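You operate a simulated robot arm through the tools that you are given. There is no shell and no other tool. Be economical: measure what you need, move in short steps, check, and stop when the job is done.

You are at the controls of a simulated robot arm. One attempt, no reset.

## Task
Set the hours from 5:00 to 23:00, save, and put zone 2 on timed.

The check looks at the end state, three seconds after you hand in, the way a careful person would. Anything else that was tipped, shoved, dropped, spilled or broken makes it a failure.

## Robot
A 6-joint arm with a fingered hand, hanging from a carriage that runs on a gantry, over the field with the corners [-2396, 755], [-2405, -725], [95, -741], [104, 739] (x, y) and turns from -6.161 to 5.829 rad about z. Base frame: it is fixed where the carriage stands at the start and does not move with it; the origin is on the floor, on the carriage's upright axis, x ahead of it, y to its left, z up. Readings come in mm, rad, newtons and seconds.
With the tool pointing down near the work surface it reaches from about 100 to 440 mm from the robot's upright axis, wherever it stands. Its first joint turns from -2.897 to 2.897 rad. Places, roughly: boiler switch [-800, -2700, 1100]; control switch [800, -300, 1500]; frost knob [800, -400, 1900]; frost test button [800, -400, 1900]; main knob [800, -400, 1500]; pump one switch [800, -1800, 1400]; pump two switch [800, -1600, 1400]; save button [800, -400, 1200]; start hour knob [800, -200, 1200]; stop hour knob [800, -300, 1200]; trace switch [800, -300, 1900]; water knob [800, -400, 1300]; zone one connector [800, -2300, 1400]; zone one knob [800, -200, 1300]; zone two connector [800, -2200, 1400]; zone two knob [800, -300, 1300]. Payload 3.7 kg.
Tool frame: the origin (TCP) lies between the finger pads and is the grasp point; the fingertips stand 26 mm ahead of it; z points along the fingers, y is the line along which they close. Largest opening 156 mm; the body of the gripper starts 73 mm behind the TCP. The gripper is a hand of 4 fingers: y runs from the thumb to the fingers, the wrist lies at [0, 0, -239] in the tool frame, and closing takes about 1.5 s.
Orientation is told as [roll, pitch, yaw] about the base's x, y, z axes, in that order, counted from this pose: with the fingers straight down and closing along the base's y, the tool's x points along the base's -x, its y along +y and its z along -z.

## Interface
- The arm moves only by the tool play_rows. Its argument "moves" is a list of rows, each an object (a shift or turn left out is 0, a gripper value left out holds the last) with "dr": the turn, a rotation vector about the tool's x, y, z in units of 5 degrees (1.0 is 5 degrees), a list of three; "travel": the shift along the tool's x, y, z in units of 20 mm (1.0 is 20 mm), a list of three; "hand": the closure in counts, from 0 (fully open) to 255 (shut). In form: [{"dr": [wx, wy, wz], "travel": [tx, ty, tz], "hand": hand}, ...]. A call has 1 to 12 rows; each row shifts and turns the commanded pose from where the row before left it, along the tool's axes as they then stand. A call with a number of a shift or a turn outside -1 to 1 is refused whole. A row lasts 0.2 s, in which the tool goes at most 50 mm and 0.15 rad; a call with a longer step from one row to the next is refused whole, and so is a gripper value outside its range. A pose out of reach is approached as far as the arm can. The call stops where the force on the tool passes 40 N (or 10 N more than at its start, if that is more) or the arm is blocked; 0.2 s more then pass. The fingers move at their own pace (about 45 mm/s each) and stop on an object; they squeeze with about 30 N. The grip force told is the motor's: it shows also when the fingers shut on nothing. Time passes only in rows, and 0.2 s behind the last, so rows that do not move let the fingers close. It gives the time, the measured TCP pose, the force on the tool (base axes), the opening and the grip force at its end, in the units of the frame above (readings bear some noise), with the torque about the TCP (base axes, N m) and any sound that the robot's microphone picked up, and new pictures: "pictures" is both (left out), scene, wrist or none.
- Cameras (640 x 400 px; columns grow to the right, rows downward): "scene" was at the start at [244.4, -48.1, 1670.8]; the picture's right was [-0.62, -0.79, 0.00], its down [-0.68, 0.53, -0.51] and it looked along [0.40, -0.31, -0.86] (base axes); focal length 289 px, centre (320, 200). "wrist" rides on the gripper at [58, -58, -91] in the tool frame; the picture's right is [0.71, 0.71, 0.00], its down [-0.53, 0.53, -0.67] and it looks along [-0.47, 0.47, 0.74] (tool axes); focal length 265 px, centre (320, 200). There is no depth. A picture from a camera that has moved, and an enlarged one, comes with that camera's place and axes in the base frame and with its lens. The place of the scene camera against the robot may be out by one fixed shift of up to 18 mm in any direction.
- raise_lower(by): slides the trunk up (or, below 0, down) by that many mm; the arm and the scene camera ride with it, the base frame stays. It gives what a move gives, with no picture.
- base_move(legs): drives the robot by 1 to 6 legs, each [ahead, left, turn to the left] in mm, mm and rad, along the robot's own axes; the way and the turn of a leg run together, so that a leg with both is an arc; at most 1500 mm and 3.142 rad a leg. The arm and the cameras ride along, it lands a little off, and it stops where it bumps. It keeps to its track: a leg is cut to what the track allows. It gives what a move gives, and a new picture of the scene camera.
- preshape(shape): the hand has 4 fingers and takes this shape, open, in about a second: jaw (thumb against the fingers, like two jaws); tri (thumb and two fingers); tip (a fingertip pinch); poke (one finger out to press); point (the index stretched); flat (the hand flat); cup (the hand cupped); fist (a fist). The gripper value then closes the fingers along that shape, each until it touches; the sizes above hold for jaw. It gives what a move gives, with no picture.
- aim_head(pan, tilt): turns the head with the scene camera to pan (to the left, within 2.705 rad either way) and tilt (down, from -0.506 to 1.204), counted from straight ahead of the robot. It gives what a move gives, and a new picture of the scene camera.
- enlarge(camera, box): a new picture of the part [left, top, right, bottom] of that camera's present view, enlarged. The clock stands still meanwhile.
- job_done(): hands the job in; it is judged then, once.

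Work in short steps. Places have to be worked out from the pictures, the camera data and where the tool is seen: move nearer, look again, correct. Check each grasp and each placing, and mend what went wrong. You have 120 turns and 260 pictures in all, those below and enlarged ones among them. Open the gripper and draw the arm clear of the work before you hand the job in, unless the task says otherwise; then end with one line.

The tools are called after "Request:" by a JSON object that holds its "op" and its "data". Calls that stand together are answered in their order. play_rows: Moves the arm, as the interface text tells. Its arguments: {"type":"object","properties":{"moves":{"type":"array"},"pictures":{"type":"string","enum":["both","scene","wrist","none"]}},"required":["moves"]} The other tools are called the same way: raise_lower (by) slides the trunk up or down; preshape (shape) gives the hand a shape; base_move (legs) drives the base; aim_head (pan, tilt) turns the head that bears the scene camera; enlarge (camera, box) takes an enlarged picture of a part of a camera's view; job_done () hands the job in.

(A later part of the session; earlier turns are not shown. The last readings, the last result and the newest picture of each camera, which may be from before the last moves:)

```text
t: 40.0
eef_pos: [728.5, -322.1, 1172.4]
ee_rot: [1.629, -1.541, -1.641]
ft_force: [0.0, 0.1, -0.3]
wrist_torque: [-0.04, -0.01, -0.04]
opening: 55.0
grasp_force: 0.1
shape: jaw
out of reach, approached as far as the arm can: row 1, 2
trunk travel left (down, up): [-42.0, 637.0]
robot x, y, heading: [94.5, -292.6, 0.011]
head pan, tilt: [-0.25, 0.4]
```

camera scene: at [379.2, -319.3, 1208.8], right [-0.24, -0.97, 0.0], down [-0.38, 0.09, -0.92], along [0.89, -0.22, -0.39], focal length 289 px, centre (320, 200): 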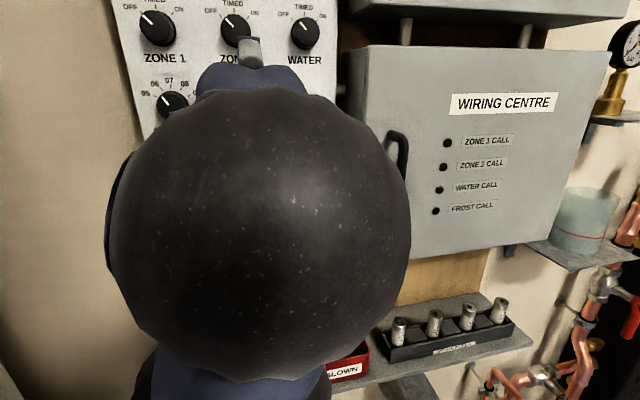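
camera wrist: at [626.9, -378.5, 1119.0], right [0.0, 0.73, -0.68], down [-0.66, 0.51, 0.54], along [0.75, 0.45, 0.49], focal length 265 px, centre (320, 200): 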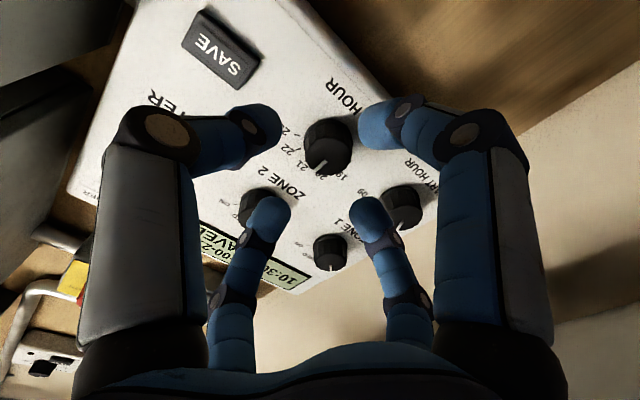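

Reach limit seems a wrist-bend limit; tilting the hand ~7° downward with a higher trunk should buy reach. I back off, tilt, and raise the trunk 60.

Request:
{"op": "play_rows", "data": {"moves": [{"travel": [0, 0, -1]}, {"travel": [0, 0, -1], "dr": [0, 0.7, 0]}, {"dr": [0, 0.7, 0]}, {"travel": [0, 0, 0]}], "pictures": "none"}}

Request:
{"op": "raise_lower", "data": {"by": 60}}

Request:
{"op": "play_rows", "data": {"moves": [{"travel": [1, 0, 0]}, {"travel": [1, 0, 0]}, {"travel": [1, 0, 0]}], "pictures": "wrist"}}

```text
t: 41.0
eef_pos: [738.8, -331.4, 1174.7]
ee_rot: [0.264, -1.445, -0.269]
ft_force: [-0.8, 1.0, -0.6]
wrist_torque: [0.05, -0.01, -0.01]
opening: 54.8
grasp_force: 0.1
shape: jaw
out of reach, approached as far as the arm can: row 1, 2, 3
trunk travel left (down, up): [-42.0, 637.0]
robot x, y, heading: [97.7, -289.3, 0.007]
head pan, tilt: [-0.25, 0.4]
```

```text
t: 42.0
eef_pos: [740.0, -331.1, 1234.1]
ee_rot: [0.262, -1.443, -0.267]
ft_force: [0.9, -0.5, 0.9]
wrist_torque: [0.01, 0.02, 0.02]
opening: 55.0
grasp_force: 0.1
shape: jaw
trunk travel left (down, up): [-102.0, 577.0]
robot x, y, heading: [96.2, -291.0, 0.008]
head pan, tilt: [-0.25, 0.4]
```

```text
t: 42.8
eef_pos: [740.6, -335.7, 1175.1]
ee_rot: [0.263, -1.445, -0.266]
ft_force: [0.2, 0.3, 0.1]
wrist_torque: [0.02, 0.0, 0.05]
opening: 54.9
grasp_force: 0.1
shape: jaw
out of reach, approached as far as the arm can: row 1, 2
trunk travel left (down, up): [-102.0, 577.0]
robot x, y, heading: [98.3, -294.0, 0.007]
head pan, tilt: [-0.25, 0.4]
camera wrist: at [641.5, -392.2, 1126.1], right [-0.08, 0.73, -0.68], down [-0.6, 0.51, 0.62], along [0.8, 0.46, 0.39], focal length 265 px, centre (320, 200)
```

wrist: 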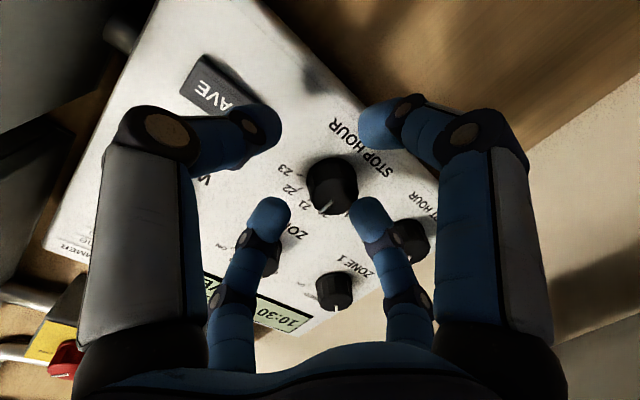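

Now in reach at x≈740, but y drifted to −336. I move +y 18 mm and check tracking with a small back-off.

Request:
{"op": "play_rows", "data": {"moves": [{"travel": [0, 0, -0.5]}, {"travel": [0, 0.85, 0]}, {"travel": [0, 0, 0]}], "pictures": "wrist"}}

```text
t: 43.6
eef_pos: [740.5, -323.2, 1176.3]
ee_rot: [0.065, -1.451, -0.068]
ft_force: [-0.6, -0.6, -0.1]
wrist_torque: [0.01, 0.0, -0.01]
opening: 54.9
grasp_force: 0.0
shape: jaw
out of reach, approached as far as the arm can: row 1, 2
trunk travel left (down, up): [-102.0, 577.0]
robot x, y, heading: [97.1, -294.7, 0.003]
head pan, tilt: [-0.25, 0.4]
camera wrist: at [643.7, -381.3, 1129.5], right [-0.08, 0.71, -0.7], down [-0.6, 0.52, 0.61], along [0.8, 0.47, 0.38], focal length 265 px, centre (320, 200)
```

wrist: 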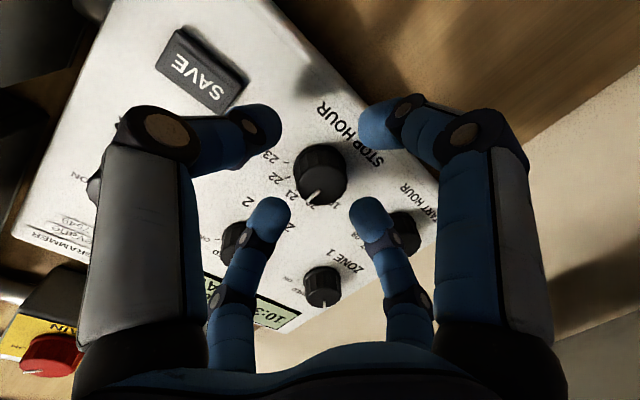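

Moving back is what's unreachable here, so ahead should work. Nudge +4 mm y, +4 mm up, 10 mm ahead.

Request:
{"op": "play_rows", "data": {"moves": [{"travel": [-0.2, 0.2, 0]}, {"travel": [0, 0, 0.25]}, {"travel": [0, 0, 0.25]}], "pictures": "wrist"}}

```text
t: 44.4
eef_pos: [752.0, -318.6, 1178.7]
ee_rot: [0.267, -1.443, -0.272]
ft_force: [-0.7, -0.3, 0.0]
wrist_torque: [0.0, 0.03, -0.01]
opening: 55.0
grasp_force: 0.0
shape: jaw
trunk travel left (down, up): [-102.0, 577.0]
robot x, y, heading: [95.0, -294.0, 0.003]
head pan, tilt: [-0.25, 0.4]
camera wrist: at [653.5, -374.2, 1129.6], right [-0.08, 0.73, -0.68], down [-0.6, 0.51, 0.62], along [0.8, 0.45, 0.39], focal length 265 px, centre (320, 200)
```

wrist: 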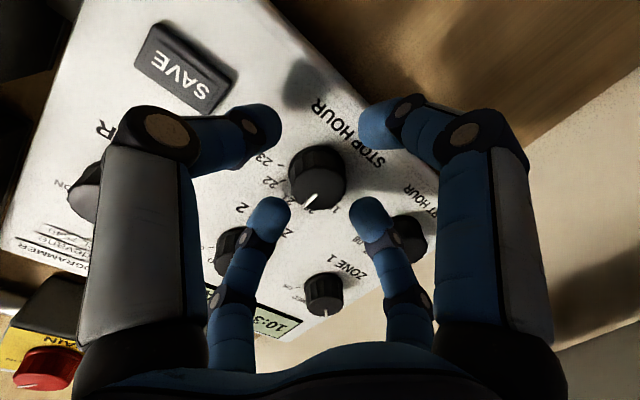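

Reached x=752, knob nicely between the four tips with ~11 mm overlap. Advance 5 mm more and close.

Request:
{"op": "play_rows", "data": {"moves": [{"travel": [0, 0, 0.25]}, {"hand": 200}, {"travel": [0, 0, 0]}, {"travel": [0, 0, 0]}, {"travel": [0, 0, 0]}], "pictures": "wrist"}}

```text
t: 45.6
eef_pos: [750.2, -316.6, 1180.3]
ee_rot: [0.268, -1.444, -0.271]
ft_force: [-10.7, 5.8, 9.7]
wrist_torque: [0.04, -0.33, 0.24]
opening: 14.5
grasp_force: 0.1
shape: tri
out of reach, approached as far as the arm can: row 1
trunk travel left (down, up): [-102.0, 577.0]
robot x, y, heading: [99.3, -294.6, 0.008]
head pan, tilt: [-0.25, 0.4]
camera wrist: at [652.7, -373.1, 1130.3], right [-0.08, 0.73, -0.68], down [-0.6, 0.51, 0.62], along [0.8, 0.46, 0.39], focal length 265 px, centre (320, 200)
```

wrist: 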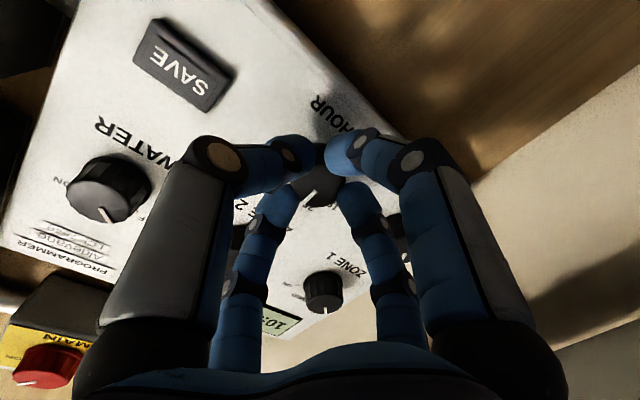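

Contact force shows the fingers touch the knob. I try turning 30° clockwise (+z) and look at torque and pointer.

Request:
{"op": "play_rows", "data": {"moves": [{"hand": 255}, {"dr": [0, 0, 1]}, {"dr": [0, 0, 1]}, {"dr": [0, 0, 1]}, {"dr": [0, 0, 1]}], "pictures": "wrist"}}

```text
t: 46.8
eef_pos: [749.7, -316.5, 1176.2]
ee_rot: [1.241, -1.167, -1.266]
ft_force: [-6.7, 3.7, -18.3]
wrist_torque: [-0.15, 0.51, 0.16]
opening: 7.3
grasp_force: 29.8
shape: tri
trunk travel left (down, up): [-102.0, 577.0]
robot x, y, heading: [97.3, -288.4, 0.006]
head pan, tilt: [-0.25, 0.4]
camera wrist: at [649.5, -349.5, 1111.1], right [-0.05, 0.92, -0.39], down [-0.58, 0.29, 0.76], along [0.82, 0.26, 0.52], focal length 265 px, centre (320, 200)
```

wrist: 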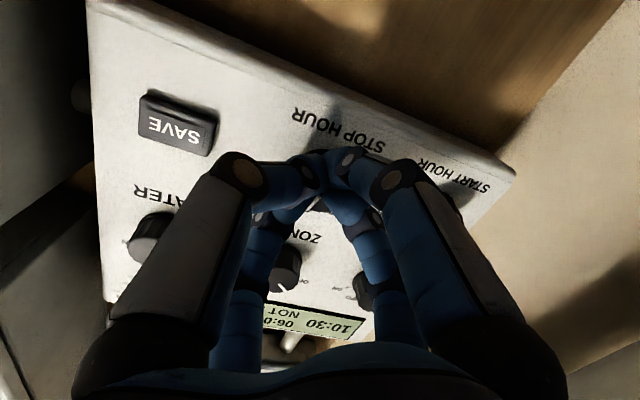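

The display changed to "NOT …": the knob turned. Zoom in to see.

Request:
{"op": "enlarge", "data": {"camera": "wrist", "box": [230, 130, 410, 350]}}

```text
1.82 times, centred on (320, 240) of wrist
camera zoom: at [649.5, -349.5, 1111.1], right [-0.05, 0.92, -0.39], down [-0.58, 0.29, 0.76], along [0.82, 0.26, 0.52], focal length 483 px, centre (320, 127)
```

zoom: 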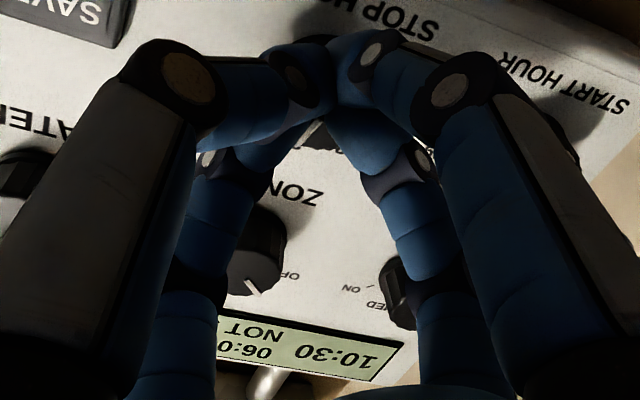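

Release to see the knob pointer.

Request:
{"op": "play_rows", "data": {"moves": [{"hand": 20}, {"travel": [0, 0, 0]}, {"travel": [0, 0, 0]}, {"travel": [0, 0, 0]}, {"travel": [0, 0, 0]}], "pictures": "wrist"}}

Request:
{"op": "enlarge", "data": {"camera": "wrist", "box": [240, 90, 400, 350]}}

```text
t: 48.0
eef_pos: [750.6, -316.7, 1178.3]
ee_rot: [1.25, -1.171, -1.276]
ft_force: [-12.2, 0.0, 0.4]
wrist_torque: [0.01, -0.09, 0.25]
opening: 54.7
grasp_force: 0.1
shape: tri
trunk travel left (down, up): [-102.0, 577.0]
robot x, y, heading: [97.4, -292.7, 0.003]
head pan, tilt: [-0.25, 0.4]
camera wrist: at [650.2, -350.5, 1113.0], right [-0.05, 0.92, -0.39], down [-0.58, 0.29, 0.76], along [0.81, 0.26, 0.52], focal length 265 px, centre (320, 200)
```

wrist: 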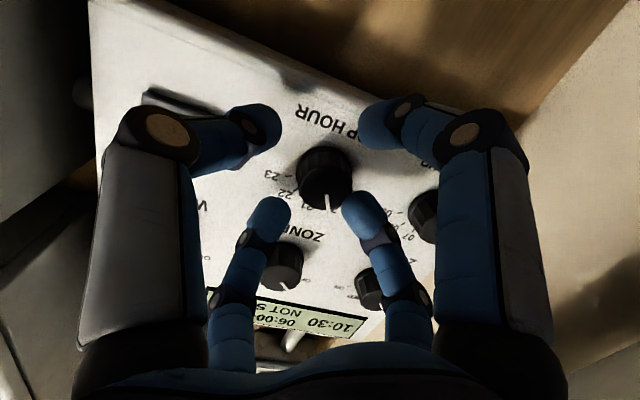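

```text
1.54 times, centred on (320, 220) of wrist
camera zoom: at [650.2, -350.5, 1113.0], right [-0.05, 0.92, -0.39], down [-0.58, 0.29, 0.76], along [0.81, 0.26, 0.52], focal length 408 px, centre (320, 169)
```

zoom: 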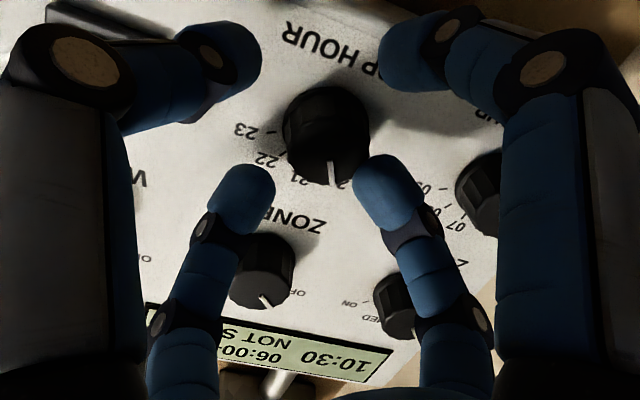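

The pointer shows the knob slipped to 20: the fingers squeezed out just below the knob and geared it backwards. I rotate back to about −40° and raise 3 mm to re-centre, then grip more gently.

Request:
{"op": "play_rows", "data": {"moves": [{"dr": [0, 0, -1], "travel": [0, 0, -0.2]}, {"dr": [0, 0, -1]}, {"dr": [0, 0, -1]}, {"dr": [0, 0, -1]}, {"travel": [-0.15, 0, 0]}, {"dr": [0, 0, -1]}, {"dr": [0, 0, -1]}, {"dr": [0, 0, -1]}, {"dr": [0, 0, -1]}, {"dr": [0, 0, -1]}, {"dr": [0, 0, -1]}], "pictures": "wrist"}}

Request:
{"op": "enlarge", "data": {"camera": "wrist", "box": [220, 90, 420, 290]}}

```text
t: 50.4
eef_pos: [750.8, -319.2, 1182.7]
ee_rot: [-1.321, -1.066, 1.353]
ft_force: [0.1, 0.8, 0.2]
wrist_torque: [0.01, 0.02, 0.01]
opening: 54.9
grasp_force: 0.1
shape: tri
out of reach, approached as far as the arm can: row 11
trunk travel left (down, up): [-102.0, 577.0]
robot x, y, heading: [102.1, -296.3, 0.006]
head pan, tilt: [-0.25, 0.4]
camera wrist: at [657.0, -398.5, 1168.6], right [-0.11, 0.29, -0.95], down [-0.64, 0.71, 0.29], along [0.76, 0.64, 0.1], focal length 265 px, centre (320, 200)
```

wrist: 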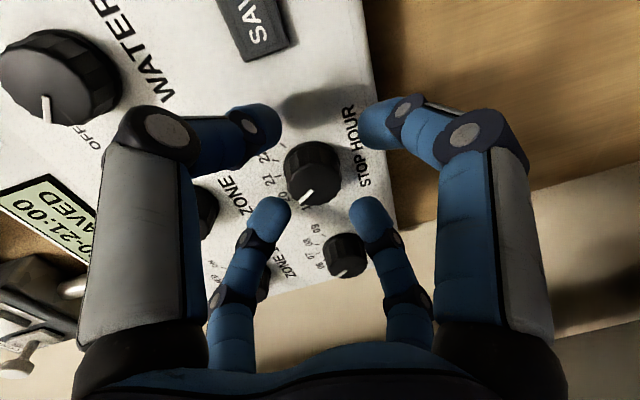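

```text
2.00 times, centred on (320, 190) of wrist
camera zoom: at [657.0, -398.5, 1168.6], right [-0.11, 0.29, -0.95], down [-0.64, 0.71, 0.29], along [0.76, 0.64, 0.1], focal length 531 px, centre (320, 220)
```

zoom: 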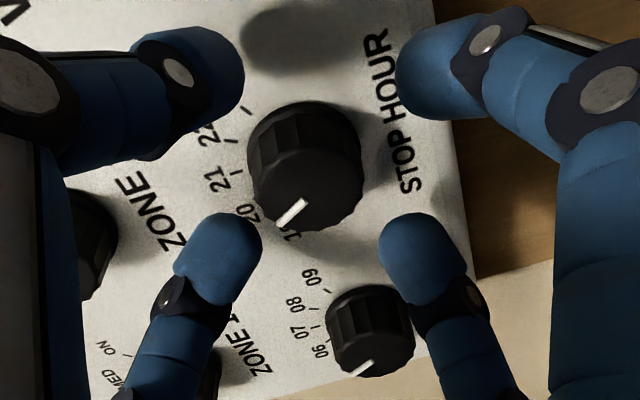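

The display edge reads "…-21:00 …AVED", unclear. Zoom to the display and start knob.

Request:
{"op": "enlarge", "data": {"camera": "wrist", "box": [0, 150, 120, 280]}}

Request:
{"op": "enlarge", "data": {"camera": "wrist", "box": [260, 130, 380, 290]}}

```text
3.08 times, centred on (60, 215) of wrist
camera zoom: at [657.0, -398.5, 1168.6], right [-0.11, 0.29, -0.95], down [-0.64, 0.71, 0.29], along [0.76, 0.64, 0.1], focal length 817 px, centre (1120, 154)
```

zoom: 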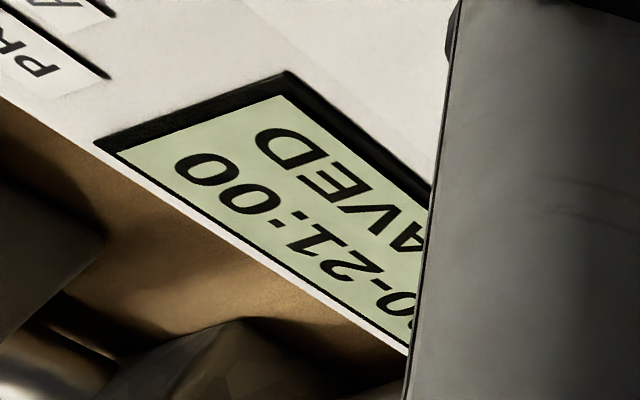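

```text
2.50 times, centred on (320, 210) of wrist
camera zoom: at [657.0, -398.5, 1168.6], right [-0.11, 0.29, -0.95], down [-0.64, 0.71, 0.29], along [0.76, 0.64, 0.1], focal length 664 px, centre (320, 175)
```

zoom: 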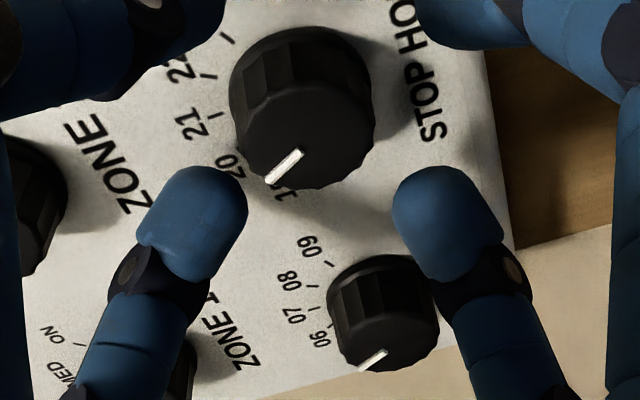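

Knob is at 20 (display keeps the saved hours). I centre 2 mm up, push in slightly, and close gently to 200, then check alignment.

Request:
{"op": "play_rows", "data": {"moves": [{"travel": [-0.09, -0.05, 0.1]}, {"hand": 195}, {"travel": [0, 0, 0]}, {"travel": [0, 0, 0]}, {"travel": [0, 0, 0]}, {"travel": [0, 0, 0]}], "pictures": "none"}}

Request:
{"op": "enlarge", "data": {"camera": "wrist", "box": [220, 90, 420, 290]}}

```text
t: 51.8
eef_pos: [752.1, -317.4, 1182.9]
ee_rot: [-1.314, -1.068, 1.344]
ft_force: [-10.5, 5.5, 3.7]
wrist_torque: [-0.03, 0.09, 0.2]
opening: 15.6
grasp_force: 30.2
shape: tri
trunk travel left (down, up): [-102.0, 577.0]
robot x, y, heading: [97.1, -291.4, 0.009]
head pan, tilt: [-0.25, 0.4]
```

```text
2.00 times, centred on (320, 190) of wrist
camera zoom: at [658.0, -397.0, 1169.9], right [-0.12, 0.29, -0.95], down [-0.64, 0.71, 0.3], along [0.76, 0.64, 0.1], focal length 531 px, centre (320, 220)
```

zoom: 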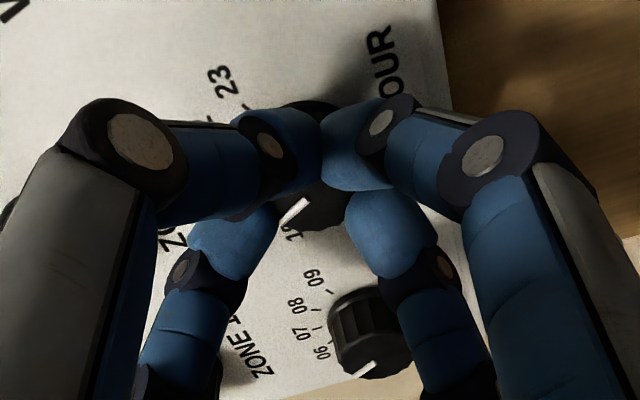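

Grip force 30 N with the knob centred between tips. Turn +30° clockwise and check.

Request:
{"op": "play_rows", "data": {"moves": [{"dr": [0, 0, 1]}, {"dr": [0, 0, 1]}, {"dr": [0, 0, 1]}, {"dr": [0, 0, 1]}, {"dr": [0, 0, 1]}, {"dr": [0, 0, 1]}, {"dr": [0, 0, 0.5]}], "pictures": "none"}}

Request:
{"op": "enlarge", "data": {"camera": "wrist", "box": [220, 90, 420, 290]}}

```text
t: 53.4
eef_pos: [751.5, -321.2, 1181.6]
ee_rot: [0.566, -1.425, -0.576]
ft_force: [-1.0, -3.3, -3.0]
wrist_torque: [-0.03, 0.1, -0.1]
opening: 13.5
grasp_force: 30.2
shape: tri
trunk travel left (down, up): [-102.0, 577.0]
robot x, y, heading: [98.4, -293.3, 0.009]
head pan, tilt: [-0.25, 0.4]
```

```text
2.00 times, centred on (320, 190) of wrist
camera zoom: at [653.5, -375.1, 1130.9], right [-0.07, 0.76, -0.64], down [-0.59, 0.49, 0.64], along [0.8, 0.43, 0.41], focal length 531 px, centre (320, 220)
```

zoom: 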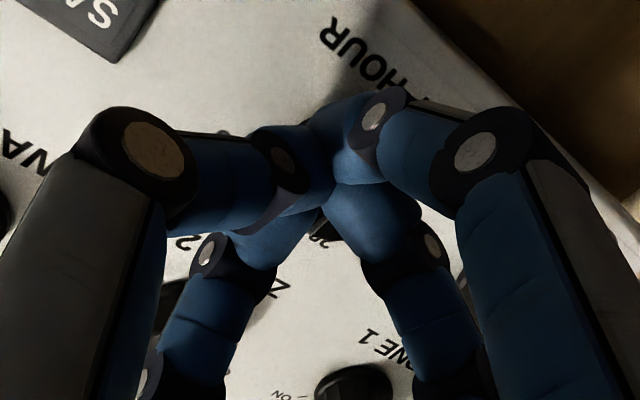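

Knob is hidden now; release and look at the pointer.

Request:
{"op": "play_rows", "data": {"moves": [{"hand": 20}, {"travel": [0, 0, 0]}, {"travel": [0, 0, 0]}, {"travel": [0, 0, 0]}, {"travel": [0, 0, 0]}], "pictures": "none"}}

Request:
{"op": "enlarge", "data": {"camera": "wrist", "box": [220, 90, 420, 290]}}

```text
t: 54.6
eef_pos: [751.5, -319.5, 1182.9]
ee_rot: [0.558, -1.427, -0.565]
ft_force: [0.5, 0.1, -0.8]
wrist_torque: [-0.02, 0.02, 0.01]
opening: 55.2
grasp_force: 0.0
shape: tri
trunk travel left (down, up): [-102.0, 577.0]
robot x, y, heading: [97.9, -291.9, 0.009]
head pan, tilt: [-0.25, 0.4]
```

```text
2.00 times, centred on (320, 190) of wrist
camera zoom: at [653.8, -373.2, 1131.7], right [-0.08, 0.76, -0.65], down [-0.59, 0.49, 0.64], along [0.8, 0.43, 0.41], focal length 531 px, centre (320, 220)
```

zoom: 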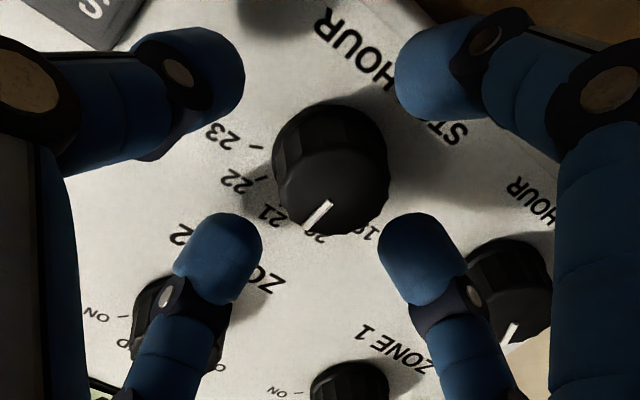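

Pointer is back at 21, so the method works. Wind back 33°, grip, then turn clockwise ~65°.

Request:
{"op": "play_rows", "data": {"moves": [{"dr": [0, 0, -1]}, {"dr": [0, 0, -1]}, {"dr": [0, 0, -1]}, {"dr": [0, 0, -1]}, {"dr": [0, 0, -1]}, {"dr": [0, 0, -1]}, {"dr": [0, 0, -0.5]}, {"hand": 195}, {"travel": [0, 0, 0]}, {"travel": [0, 0, 0]}, {"travel": [0, 0, 0]}, {"travel": [0, 0, 0]}], "pictures": "wrist"}}

```text
t: 57.2
eef_pos: [750.6, -317.3, 1183.8]
ee_rot: [-1.317, -1.066, 1.346]
ft_force: [-11.1, 8.1, 7.2]
wrist_torque: [0.05, -0.23, 0.36]
opening: 15.9
grasp_force: 0.1
shape: tri
trunk travel left (down, up): [-102.0, 577.0]
robot x, y, heading: [98.1, -287.6, 0.009]
head pan, tilt: [-0.25, 0.4]
camera wrist: at [657.5, -396.8, 1170.4], right [-0.12, 0.29, -0.95], down [-0.64, 0.71, 0.3], along [0.76, 0.64, 0.1], focal length 265 px, centre (320, 200)
```

wrist: 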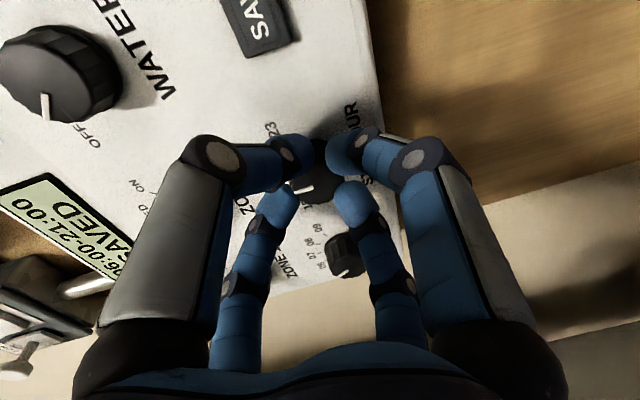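

Pointer at 21 and display back to SAVED. Turn clockwise.

Request:
{"op": "play_rows", "data": {"moves": [{"dr": [0, 0, 1]}, {"dr": [0, 0, 1]}, {"dr": [0, 0, 1]}, {"dr": [0, 0, 1]}, {"dr": [0, 0, 1]}, {"dr": [0, 0, 1]}, {"dr": [0, 0, 1]}, {"dr": [0, 0, 1]}, {"dr": [0, 0, 1]}, {"dr": [0, 0, 1]}, {"dr": [0, 0, 1]}, {"dr": [0, 0, 1]}], "pictures": "none"}}

Request:
{"op": "play_rows", "data": {"moves": [{"dr": [0, 0, 1]}, {"hand": 20}, {"travel": [0, 0, 0]}, {"travel": [0, 0, 0]}, {"travel": [0, 0, 0]}, {"travel": [0, 0, 0]}], "pictures": "none"}}

Request:
{"op": "enlarge", "data": {"camera": "wrist", "box": [220, 90, 420, 290]}}

```text
t: 59.8
eef_pos: [750.4, -318.5, 1181.8]
ee_rot: [1.338, -1.0, -1.377]
ft_force: [-9.6, 9.1, 1.6]
wrist_torque: [-0.03, -0.06, 0.45]
opening: 15.2
grasp_force: 0.1
shape: tri
trunk travel left (down, up): [-102.0, 577.0]
robot x, y, heading: [99.8, -288.1, 0.008]
head pan, tilt: [-0.25, 0.4]
```

```text
t: 61.2
eef_pos: [752.3, -320.5, 1182.6]
ee_rot: [1.368, -0.918, -1.412]
ft_force: [0.2, 0.3, -1.3]
wrist_torque: [0.01, 0.03, 0.0]
opening: 55.0
grasp_force: 0.0
shape: jaw
trunk travel left (down, up): [-102.0, 577.0]
robot x, y, heading: [97.0, -291.8, 0.005]
head pan, tilt: [-0.25, 0.4]
```

```text
2.00 times, centred on (320, 190) of wrist
camera zoom: at [651.7, -331.6, 1112.8], right [-0.01, 0.99, -0.14], down [-0.57, 0.11, 0.81], along [0.82, 0.09, 0.57], focal length 531 px, centre (320, 220)
```

zoom: 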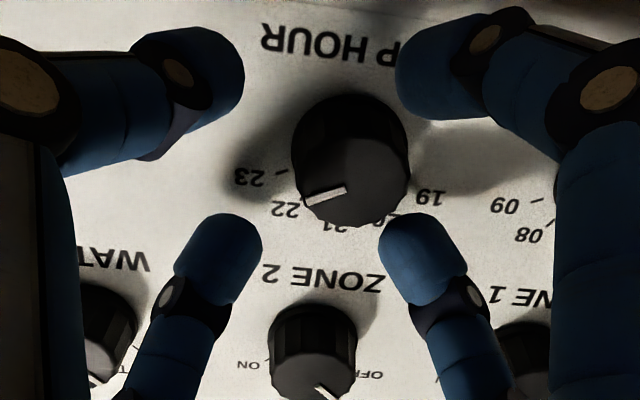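

Pointer is at 23. Now the start knob, 80 mm to the left: back off with the carriage, then go left, and check.

Request:
{"op": "base_move", "data": {"legs": [[-40, 0, 0], [0, 80, 0]]}}

Request:
{"op": "play_rows", "data": {"moves": [{"travel": [0, 0, 0]}], "pictures": "wrist"}}

```text
t: 62.7
eef_pos: [711.9, -243.4, 1182.5]
ee_rot: [1.367, -0.916, -1.414]
ft_force: [-0.6, 0.2, 0.2]
wrist_torque: [0.03, -0.01, -0.02]
opening: 54.9
grasp_force: 0.1
shape: jaw
trunk travel left (down, up): [-102.0, 577.0]
robot x, y, heading: [57.1, -217.8, 0.004]
head pan, tilt: [-0.25, 0.4]
camera scene: at [338.5, -240.3, 1305.7], right [-0.24, -0.97, 0.0], down [-0.38, 0.09, -0.92], along [0.89, -0.22, -0.39], focal length 289 px, centre (320, 200)
```

scene: 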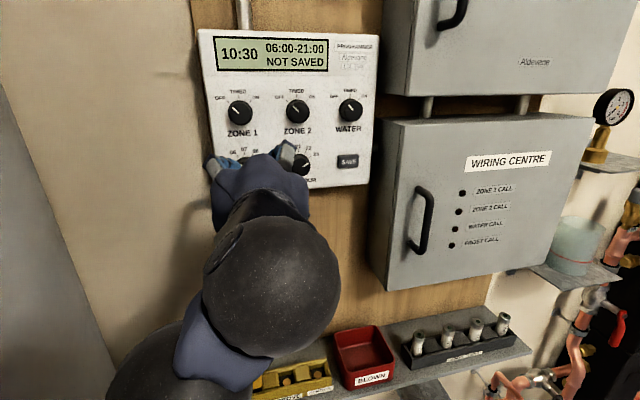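

```text
t: 63.1
eef_pos: [711.3, -241.7, 1182.2]
ee_rot: [1.367, -0.919, -1.414]
ft_force: [0.5, -0.8, 0.2]
wrist_torque: [0.0, 0.01, 0.0]
opening: 55.0
grasp_force: 0.2
shape: jaw
trunk travel left (down, up): [-102.0, 577.0]
robot x, y, heading: [59.3, -210.9, 0.005]
head pan, tilt: [-0.25, 0.4]
camera wrist: at [611.1, -253.7, 1112.7], right [-0.01, 0.99, -0.14], down [-0.57, 0.11, 0.81], along [0.82, 0.09, 0.57], focal length 265 px, centre (320, 200)
```

wrist: 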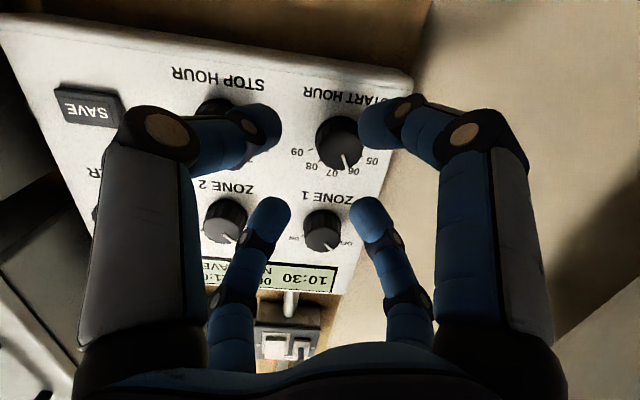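

Display shows NOT SAVED as expected. The start knob is about 11 mm left of the hand axis; shift 11 left and 25 ahead, then look.

Request:
{"op": "base_move", "data": {"legs": [[0, 11, 0], [24, 0, 0]]}}

Request:
{"op": "play_rows", "data": {"moves": [{"travel": [0, 0, 0]}], "pictures": "wrist"}}

```text
t: 64.3
eef_pos: [735.3, -231.5, 1183.0]
ee_rot: [1.37, -0.921, -1.416]
ft_force: [-0.5, -0.2, -0.1]
wrist_torque: [0.0, 0.05, -0.01]
opening: 55.0
grasp_force: 0.1
shape: jaw
trunk travel left (down, up): [-102.0, 577.0]
robot x, y, heading: [80.4, -203.5, 0.003]
head pan, tilt: [-0.25, 0.4]
camera scene: at [362.5, -229.9, 1306.0], right [-0.24, -0.97, 0.0], down [-0.38, 0.09, -0.92], along [0.89, -0.22, -0.39], focal length 289 px, centre (320, 200)
```

scene: 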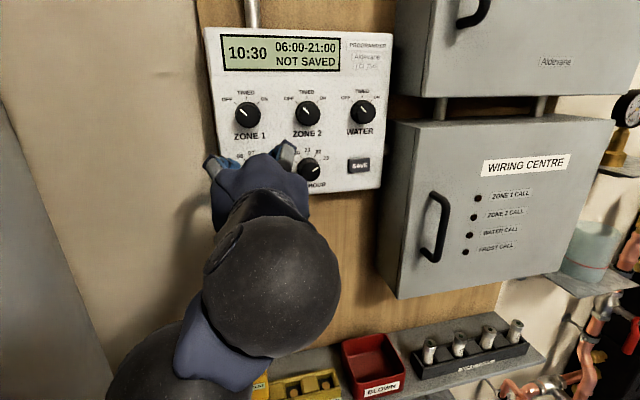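

```text
t: 64.7
eef_pos: [735.5, -231.8, 1183.0]
ee_rot: [1.367, -0.918, -1.413]
ft_force: [0.8, -0.2, 0.9]
wrist_torque: [0.01, -0.01, 0.01]
opening: 54.8
grasp_force: 0.0
shape: jaw
trunk travel left (down, up): [-102.0, 577.0]
robot x, y, heading: [81.8, -201.0, 0.008]
head pan, tilt: [-0.25, 0.4]
camera wrist: at [634.7, -243.0, 1112.7], right [-0.01, 0.99, -0.14], down [-0.57, 0.11, 0.81], along [0.82, 0.09, 0.57], focal length 265 px, centre (320, 200)
```

wrist: 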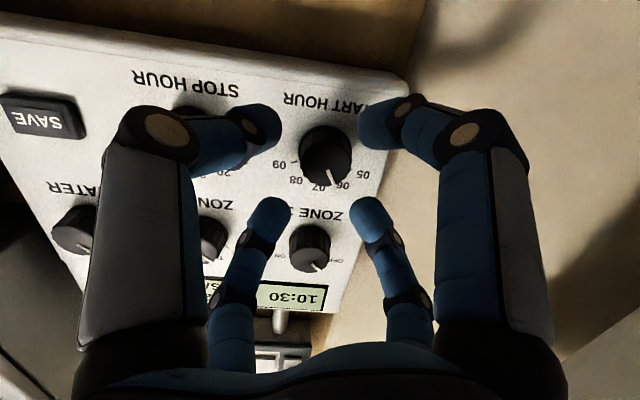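

Well aligned. Drive the last 17 mm ahead and close gently.

Request:
{"op": "base_move", "data": {"legs": [[17, 0, 0]]}}

Request:
{"op": "enlarge", "data": {"camera": "wrist", "box": [220, 90, 420, 290]}}

```text
t: 65.5
eef_pos: [752.8, -231.5, 1183.2]
ee_rot: [1.371, -0.918, -1.415]
ft_force: [-0.1, 0.7, -0.4]
wrist_torque: [-0.02, 0.01, 0.01]
opening: 55.0
grasp_force: 0.1
shape: jaw
trunk travel left (down, up): [-102.0, 577.0]
robot x, y, heading: [96.4, -202.1, 0.003]
head pan, tilt: [-0.25, 0.4]
camera scene: at [379.3, -229.8, 1305.9], right [-0.24, -0.97, 0.0], down [-0.38, 0.09, -0.92], along [0.89, -0.22, -0.39], focal length 289 px, centre (320, 200)
```

scene: 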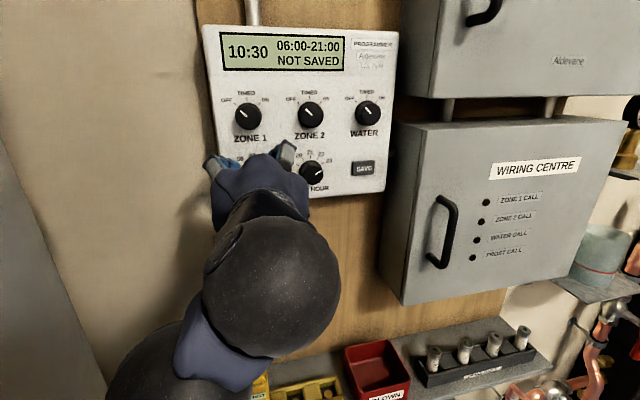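

```text
2.00 times, centred on (320, 190) of wrist
camera zoom: at [652.1, -242.7, 1113.1], right [-0.01, 0.99, -0.14], down [-0.57, 0.11, 0.81], along [0.82, 0.09, 0.57], focal length 531 px, centre (320, 220)
```

zoom: 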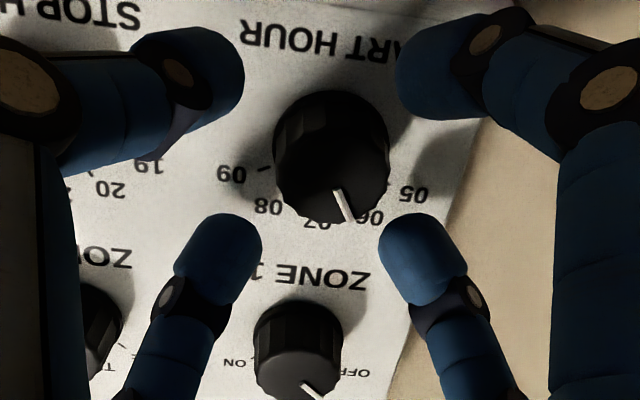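

Pointer at 06, knob centred. Close, turn −33°, release.

Request:
{"op": "play_rows", "data": {"moves": [{"hand": 195}, {"travel": [0, 0, 0]}, {"travel": [0, 0, 0]}, {"travel": [0, 0, 0]}, {"travel": [0, 0, 0]}, {"dr": [0, 0, -1]}, {"dr": [0, 0, -1]}, {"dr": [0, 0, -1]}, {"dr": [0, 0, -1]}, {"dr": [0, 0, -1]}, {"dr": [0, 0, -1]}, {"dr": [0, 0, -0.6]}], "pictures": "none"}}

Request:
{"op": "play_rows", "data": {"moves": [{"hand": 20}, {"travel": [0, 0, 0]}, {"travel": [0, 0, 0]}, {"travel": [0, 0, 0]}, {"travel": [0, 0, 0]}], "pictures": "none"}}

Request:
{"op": "enlarge", "data": {"camera": "wrist", "box": [220, 90, 420, 290]}}

```text
t: 68.0
eef_pos: [751.5, -229.8, 1184.2]
ee_rot: [0.499, -1.43, -0.51]
ft_force: [-8.8, 2.9, 10.6]
wrist_torque: [0.07, -0.37, 0.09]
opening: 15.2
grasp_force: 0.1
shape: tri
trunk travel left (down, up): [-102.0, 577.0]
robot x, y, heading: [100.8, -203.4, -0.001]
head pan, tilt: [-0.25, 0.4]
```

```text
t: 69.2
eef_pos: [752.2, -230.9, 1182.5]
ee_rot: [0.501, -1.43, -0.511]
ft_force: [0.3, 0.3, -1.1]
wrist_torque: [0.04, 0.0, -0.05]
opening: 54.7
grasp_force: 0.1
shape: jaw
trunk travel left (down, up): [-102.0, 577.0]
robot x, y, heading: [97.0, -204.0, 0.009]
head pan, tilt: [-0.25, 0.4]
```

```text
2.00 times, centred on (320, 190) of wrist
camera zoom: at [653.8, -285.0, 1132.1], right [-0.08, 0.75, -0.65], down [-0.59, 0.49, 0.64], along [0.8, 0.44, 0.41], focal length 531 px, centre (320, 220)
```

zoom: 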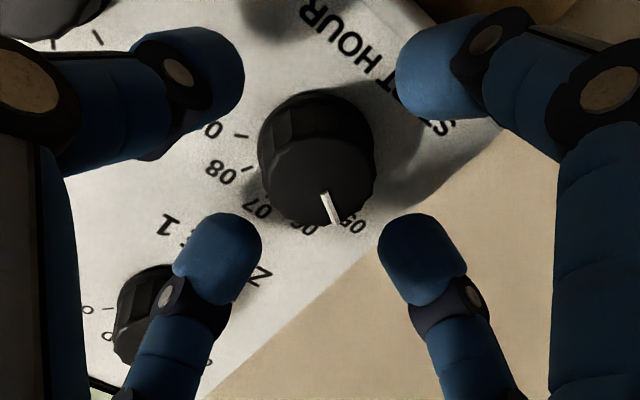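

Pointer at 05. Back off 60 mm, and take the poke shape to press SAVE.

Request:
{"op": "base_move", "data": {"legs": [[-70, 0, 0], [0, -70, 0]]}}

Request:
{"op": "preshape", "data": {"shape": "poke"}}

Request:
{"op": "play_rows", "data": {"moves": [{"travel": [0, 0, 0]}]}}

```text
t: 70.9
eef_pos: [681.2, -303.1, 1184.7]
ee_rot: [0.498, -1.434, -0.51]
ft_force: [-0.1, -0.8, 0.2]
wrist_torque: [0.01, -0.02, 0.02]
opening: 54.7
grasp_force: 0.1
shape: jaw
trunk travel left (down, up): [-102.0, 577.0]
robot x, y, heading: [24.6, -271.2, 0.006]
head pan, tilt: [-0.25, 0.4]
camera scene: at [307.6, -300.0, 1305.8], right [-0.24, -0.97, 0.0], down [-0.38, 0.09, -0.92], along [0.89, -0.22, -0.39], focal length 289 px, centre (320, 200)
```

scene: 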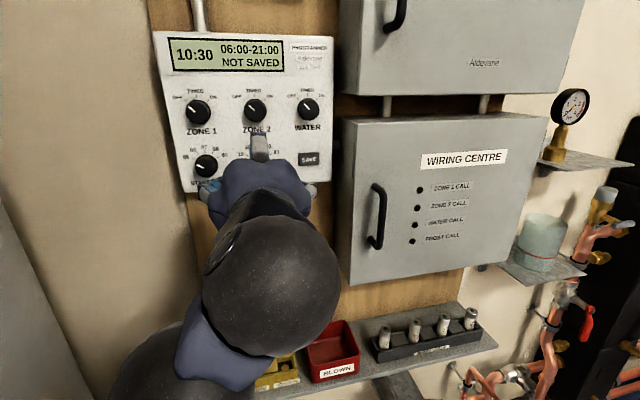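

```text
t: 71.8
eef_pos: [681.1, -301.4, 1183.2]
ee_rot: [0.501, -1.432, -0.513]
ft_force: [-0.1, 0.4, 0.3]
wrist_torque: [0.0, 0.0, 0.0]
opening: 0.0
grasp_force: 0.0
shape: poke
trunk travel left (down, up): [-102.0, 577.0]
robot x, y, heading: [27.0, -268.3, 0.002]
head pan, tilt: [-0.25, 0.4]
```

```text
t: 72.2
eef_pos: [680.9, -300.8, 1183.2]
ee_rot: [0.503, -1.43, -0.513]
ft_force: [0.2, -0.1, 0.3]
wrist_torque: [0.0, 0.01, 0.02]
opening: 0.2
grasp_force: 0.0
shape: poke
trunk travel left (down, up): [-102.0, 577.0]
robot x, y, heading: [27.1, -270.2, 0.005]
head pan, tilt: [-0.25, 0.4]
camera scene: at [307.5, -299.5, 1305.8], right [-0.24, -0.97, 0.0], down [-0.38, 0.09, -0.92], along [0.89, -0.22, -0.39], focal length 289 px, centre (320, 200)
camera wrist: at [582.4, -355.2, 1132.2], right [-0.08, 0.75, -0.65], down [-0.59, 0.49, 0.64], along [0.8, 0.43, 0.41], focal length 265 px, centre (320, 200)
```

scene: 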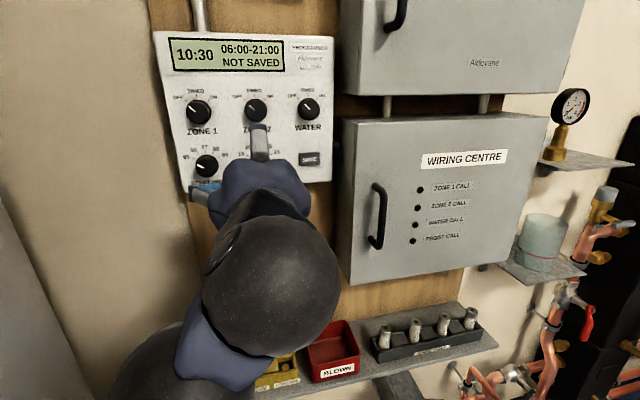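
wrist: 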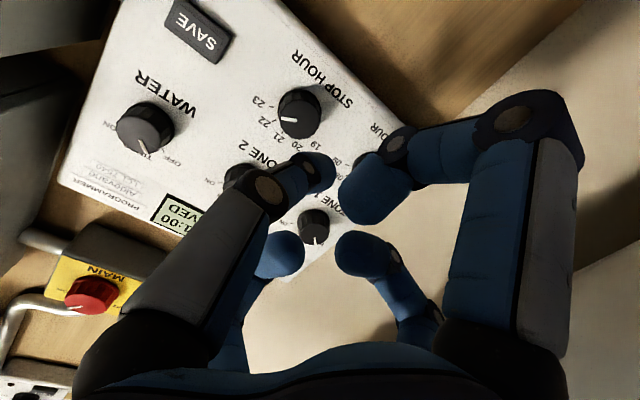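

Check knob states closely, and the poke finger.

Request:
{"op": "enlarge", "data": {"camera": "scene", "box": [150, 20, 350, 210]}}

Request:
{"op": "enlarge", "data": {"camera": "wrist", "box": [80, 60, 360, 260]}}

```text
2.11 times, centred on (250, 115) of scene
camera zoom: at [307.5, -299.5, 1305.8], right [-0.24, -0.97, 0.0], down [-0.38, 0.09, -0.92], along [0.89, -0.22, -0.39], focal length 608 px, centre (467, 379)
```

zoom: 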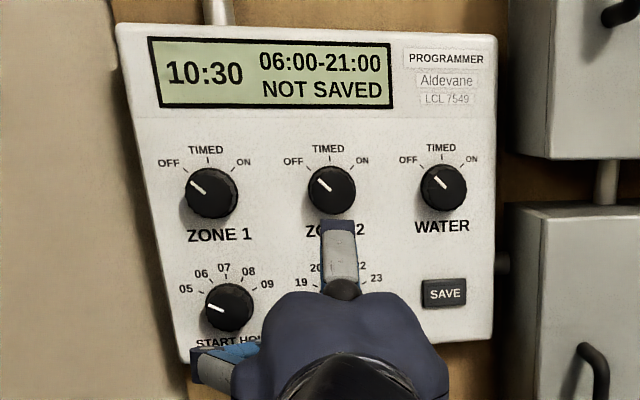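

```text
2.00 times, centred on (220, 160) of wrist
camera zoom: at [582.4, -355.2, 1132.2], right [-0.08, 0.75, -0.65], down [-0.59, 0.49, 0.64], along [0.8, 0.43, 0.41], focal length 531 px, centre (520, 280)
```

zoom: 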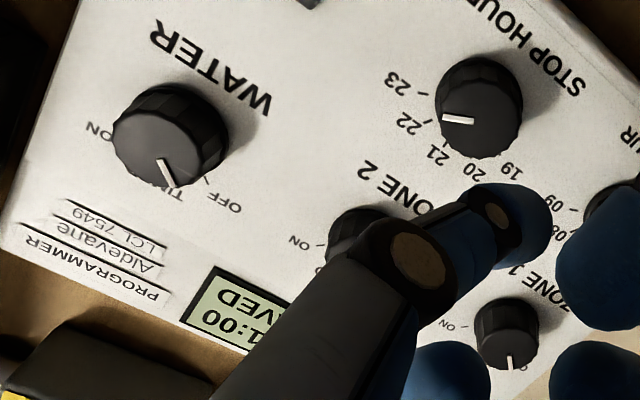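

Start=05, stop=23, zones and water untouched. Poke doesn't protrude much; I back off further and look at "point".

Request:
{"op": "base_move", "data": {"legs": [[-90, 0, 0]]}}

Request:
{"op": "preshape", "data": {"shape": "point"}}

Request:
{"op": "aim_head", "data": {"pan": -0.05, "tilt": 0.4}}

Request:
{"op": "play_rows", "data": {"moves": [{"travel": [0, 0, 0]}], "pictures": "wrist"}}

```text
t: 73.3
eef_pos: [592.2, -301.4, 1182.4]
ee_rot: [0.498, -1.43, -0.511]
ft_force: [-0.3, -0.5, 0.5]
wrist_torque: [0.0, -0.03, -0.01]
opening: 0.2
grasp_force: 0.1
shape: poke
trunk travel left (down, up): [-102.0, 577.0]
robot x, y, heading: [-63.0, -271.9, 0.008]
head pan, tilt: [-0.25, 0.4]
camera scene: at [218.0, -299.8, 1305.6], right [-0.24, -0.97, 0.0], down [-0.38, 0.1, -0.92], along [0.89, -0.23, -0.39], focal length 289 px, centre (320, 200)
```

scene: 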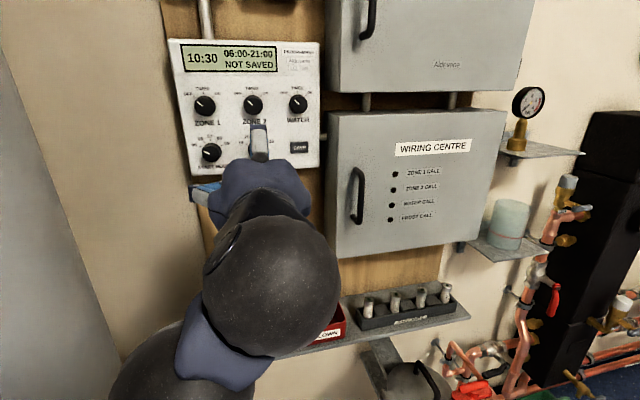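

```text
t: 74.2
eef_pos: [592.1, -301.2, 1182.4]
ee_rot: [0.499, -1.432, -0.514]
ft_force: [-0.1, 0.4, 0.3]
wrist_torque: [0.01, 0.01, -0.01]
opening: 150.1
grasp_force: 0.1
shape: point
trunk travel left (down, up): [-102.0, 577.0]
robot x, y, heading: [-59.5, -268.4, 0.003]
head pan, tilt: [-0.25, 0.4]
```

```text
t: 74.9
eef_pos: [592.8, -300.9, 1183.6]
ee_rot: [0.502, -1.43, -0.513]
ft_force: [0.1, -1.0, 0.5]
wrist_torque: [0.0, -0.04, 0.03]
opening: 150.0
grasp_force: 0.1
shape: point
trunk travel left (down, up): [-102.0, 577.0]
robot x, y, heading: [-60.5, -272.0, 0.001]
head pan, tilt: [-0.051, 0.4]
camera scene: at [221.3, -281.7, 1305.8], right [-0.05, -1.0, 0.0], down [-0.39, 0.02, -0.92], along [0.92, -0.04, -0.39], focal length 289 px, centre (320, 200)
```

scene: 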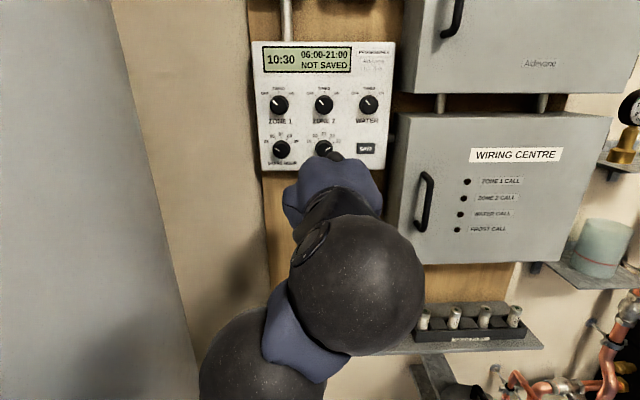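

```text
t: 75.3
eef_pos: [591.9, -301.7, 1182.1]
ee_rot: [0.502, -1.431, -0.513]
ft_force: [0.9, 0.0, 0.1]
wrist_torque: [-0.03, -0.03, 0.02]
opening: 150.2
grasp_force: 0.0
shape: point
trunk travel left (down, up): [-102.0, 577.0]
robot x, y, heading: [-66.5, -271.8, 0.002]
head pan, tilt: [-0.051, 0.4]
camera wrist: at [493.4, -355.6, 1132.2], right [-0.07, 0.75, -0.65], down [-0.59, 0.49, 0.64], along [0.8, 0.43, 0.41], focal length 265 px, centre (320, 200)
```

wrist: 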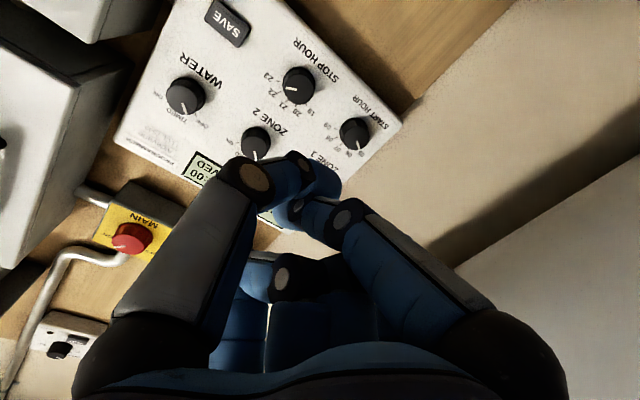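

"point" hides its finger; poke is better: its thumb tip sits on the axis 26 mm ahead. I check clearance to the wiring-centre box right of SAVE.

Request:
{"op": "preshape", "data": {"shape": "poke"}}

Request:
{"op": "enlarge", "data": {"camera": "scene", "box": [330, 90, 450, 190]}}

Request:
{"op": "base_move", "data": {"legs": [[0, -70, 0]]}}

Request:
{"op": "enlarge", "data": {"camera": "scene", "box": [270, 90, 390, 190]}}

```text
t: 76.2
eef_pos: [591.3, -301.9, 1182.4]
ee_rot: [0.501, -1.43, -0.514]
ft_force: [-0.2, -0.1, -0.1]
wrist_torque: [0.0, 0.0, -0.04]
opening: 0.0
grasp_force: 0.0
shape: poke
trunk travel left (down, up): [-102.0, 577.0]
robot x, y, heading: [-62.0, -273.4, 0.003]
head pan, tilt: [-0.051, 0.4]
```

```text
4.00 times, centred on (390, 140) of scene
camera zoom: at [221.3, -281.6, 1305.8], right [-0.05, -1.0, 0.0], down [-0.39, 0.02, -0.92], along [0.92, -0.04, -0.39], focal length 1155 px, centre (40, 440)
```

zoom: 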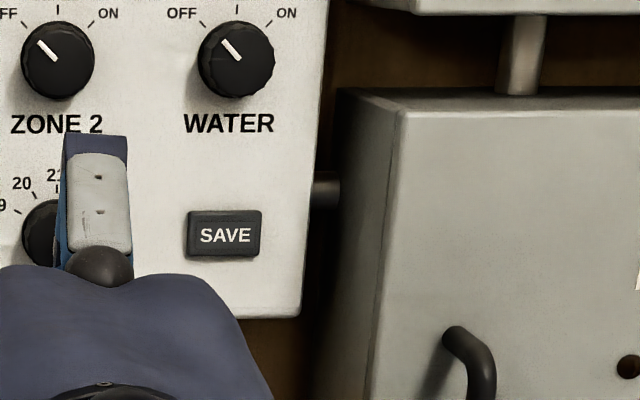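

```text
t: 77.2
eef_pos: [592.3, -368.6, 1183.0]
ee_rot: [0.498, -1.433, -0.507]
ft_force: [-0.5, 0.0, 0.2]
wrist_torque: [-0.01, -0.01, 0.06]
opening: 0.0
grasp_force: 0.1
shape: poke
trunk travel left (down, up): [-102.0, 577.0]
robot x, y, heading: [-64.2, -336.2, 0.006]
head pan, tilt: [-0.051, 0.4]
camera scene: at [221.6, -350.0, 1305.8], right [-0.05, -1.0, 0.0], down [-0.39, 0.02, -0.92], along [0.92, -0.04, -0.39], focal length 289 px, centre (320, 200)
```

scene: 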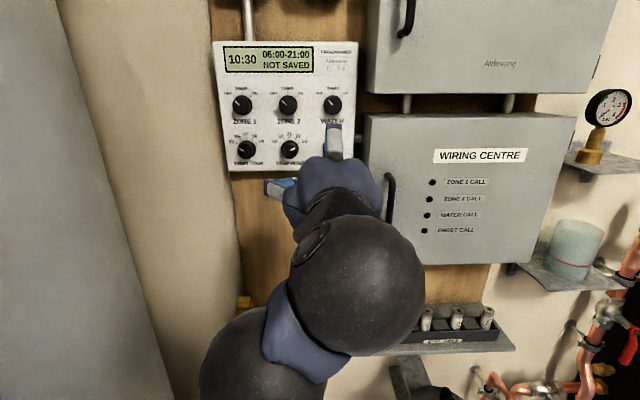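

```text
4.00 times, centred on (330, 140) of scene
camera zoom: at [221.6, -350.0, 1305.8], right [-0.05, -1.0, 0.0], down [-0.39, 0.02, -0.92], along [0.92, -0.04, -0.39], focal length 1155 px, centre (280, 440)
```

zoom: 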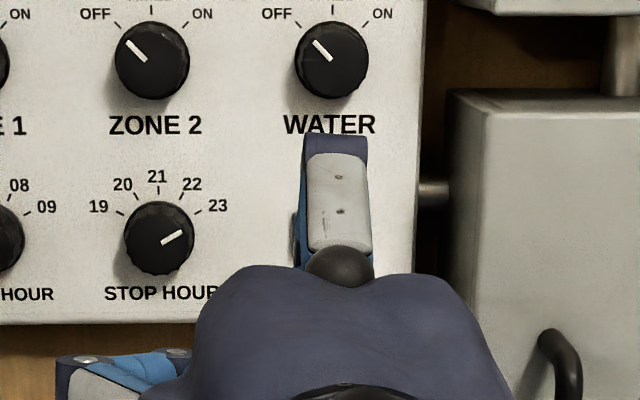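

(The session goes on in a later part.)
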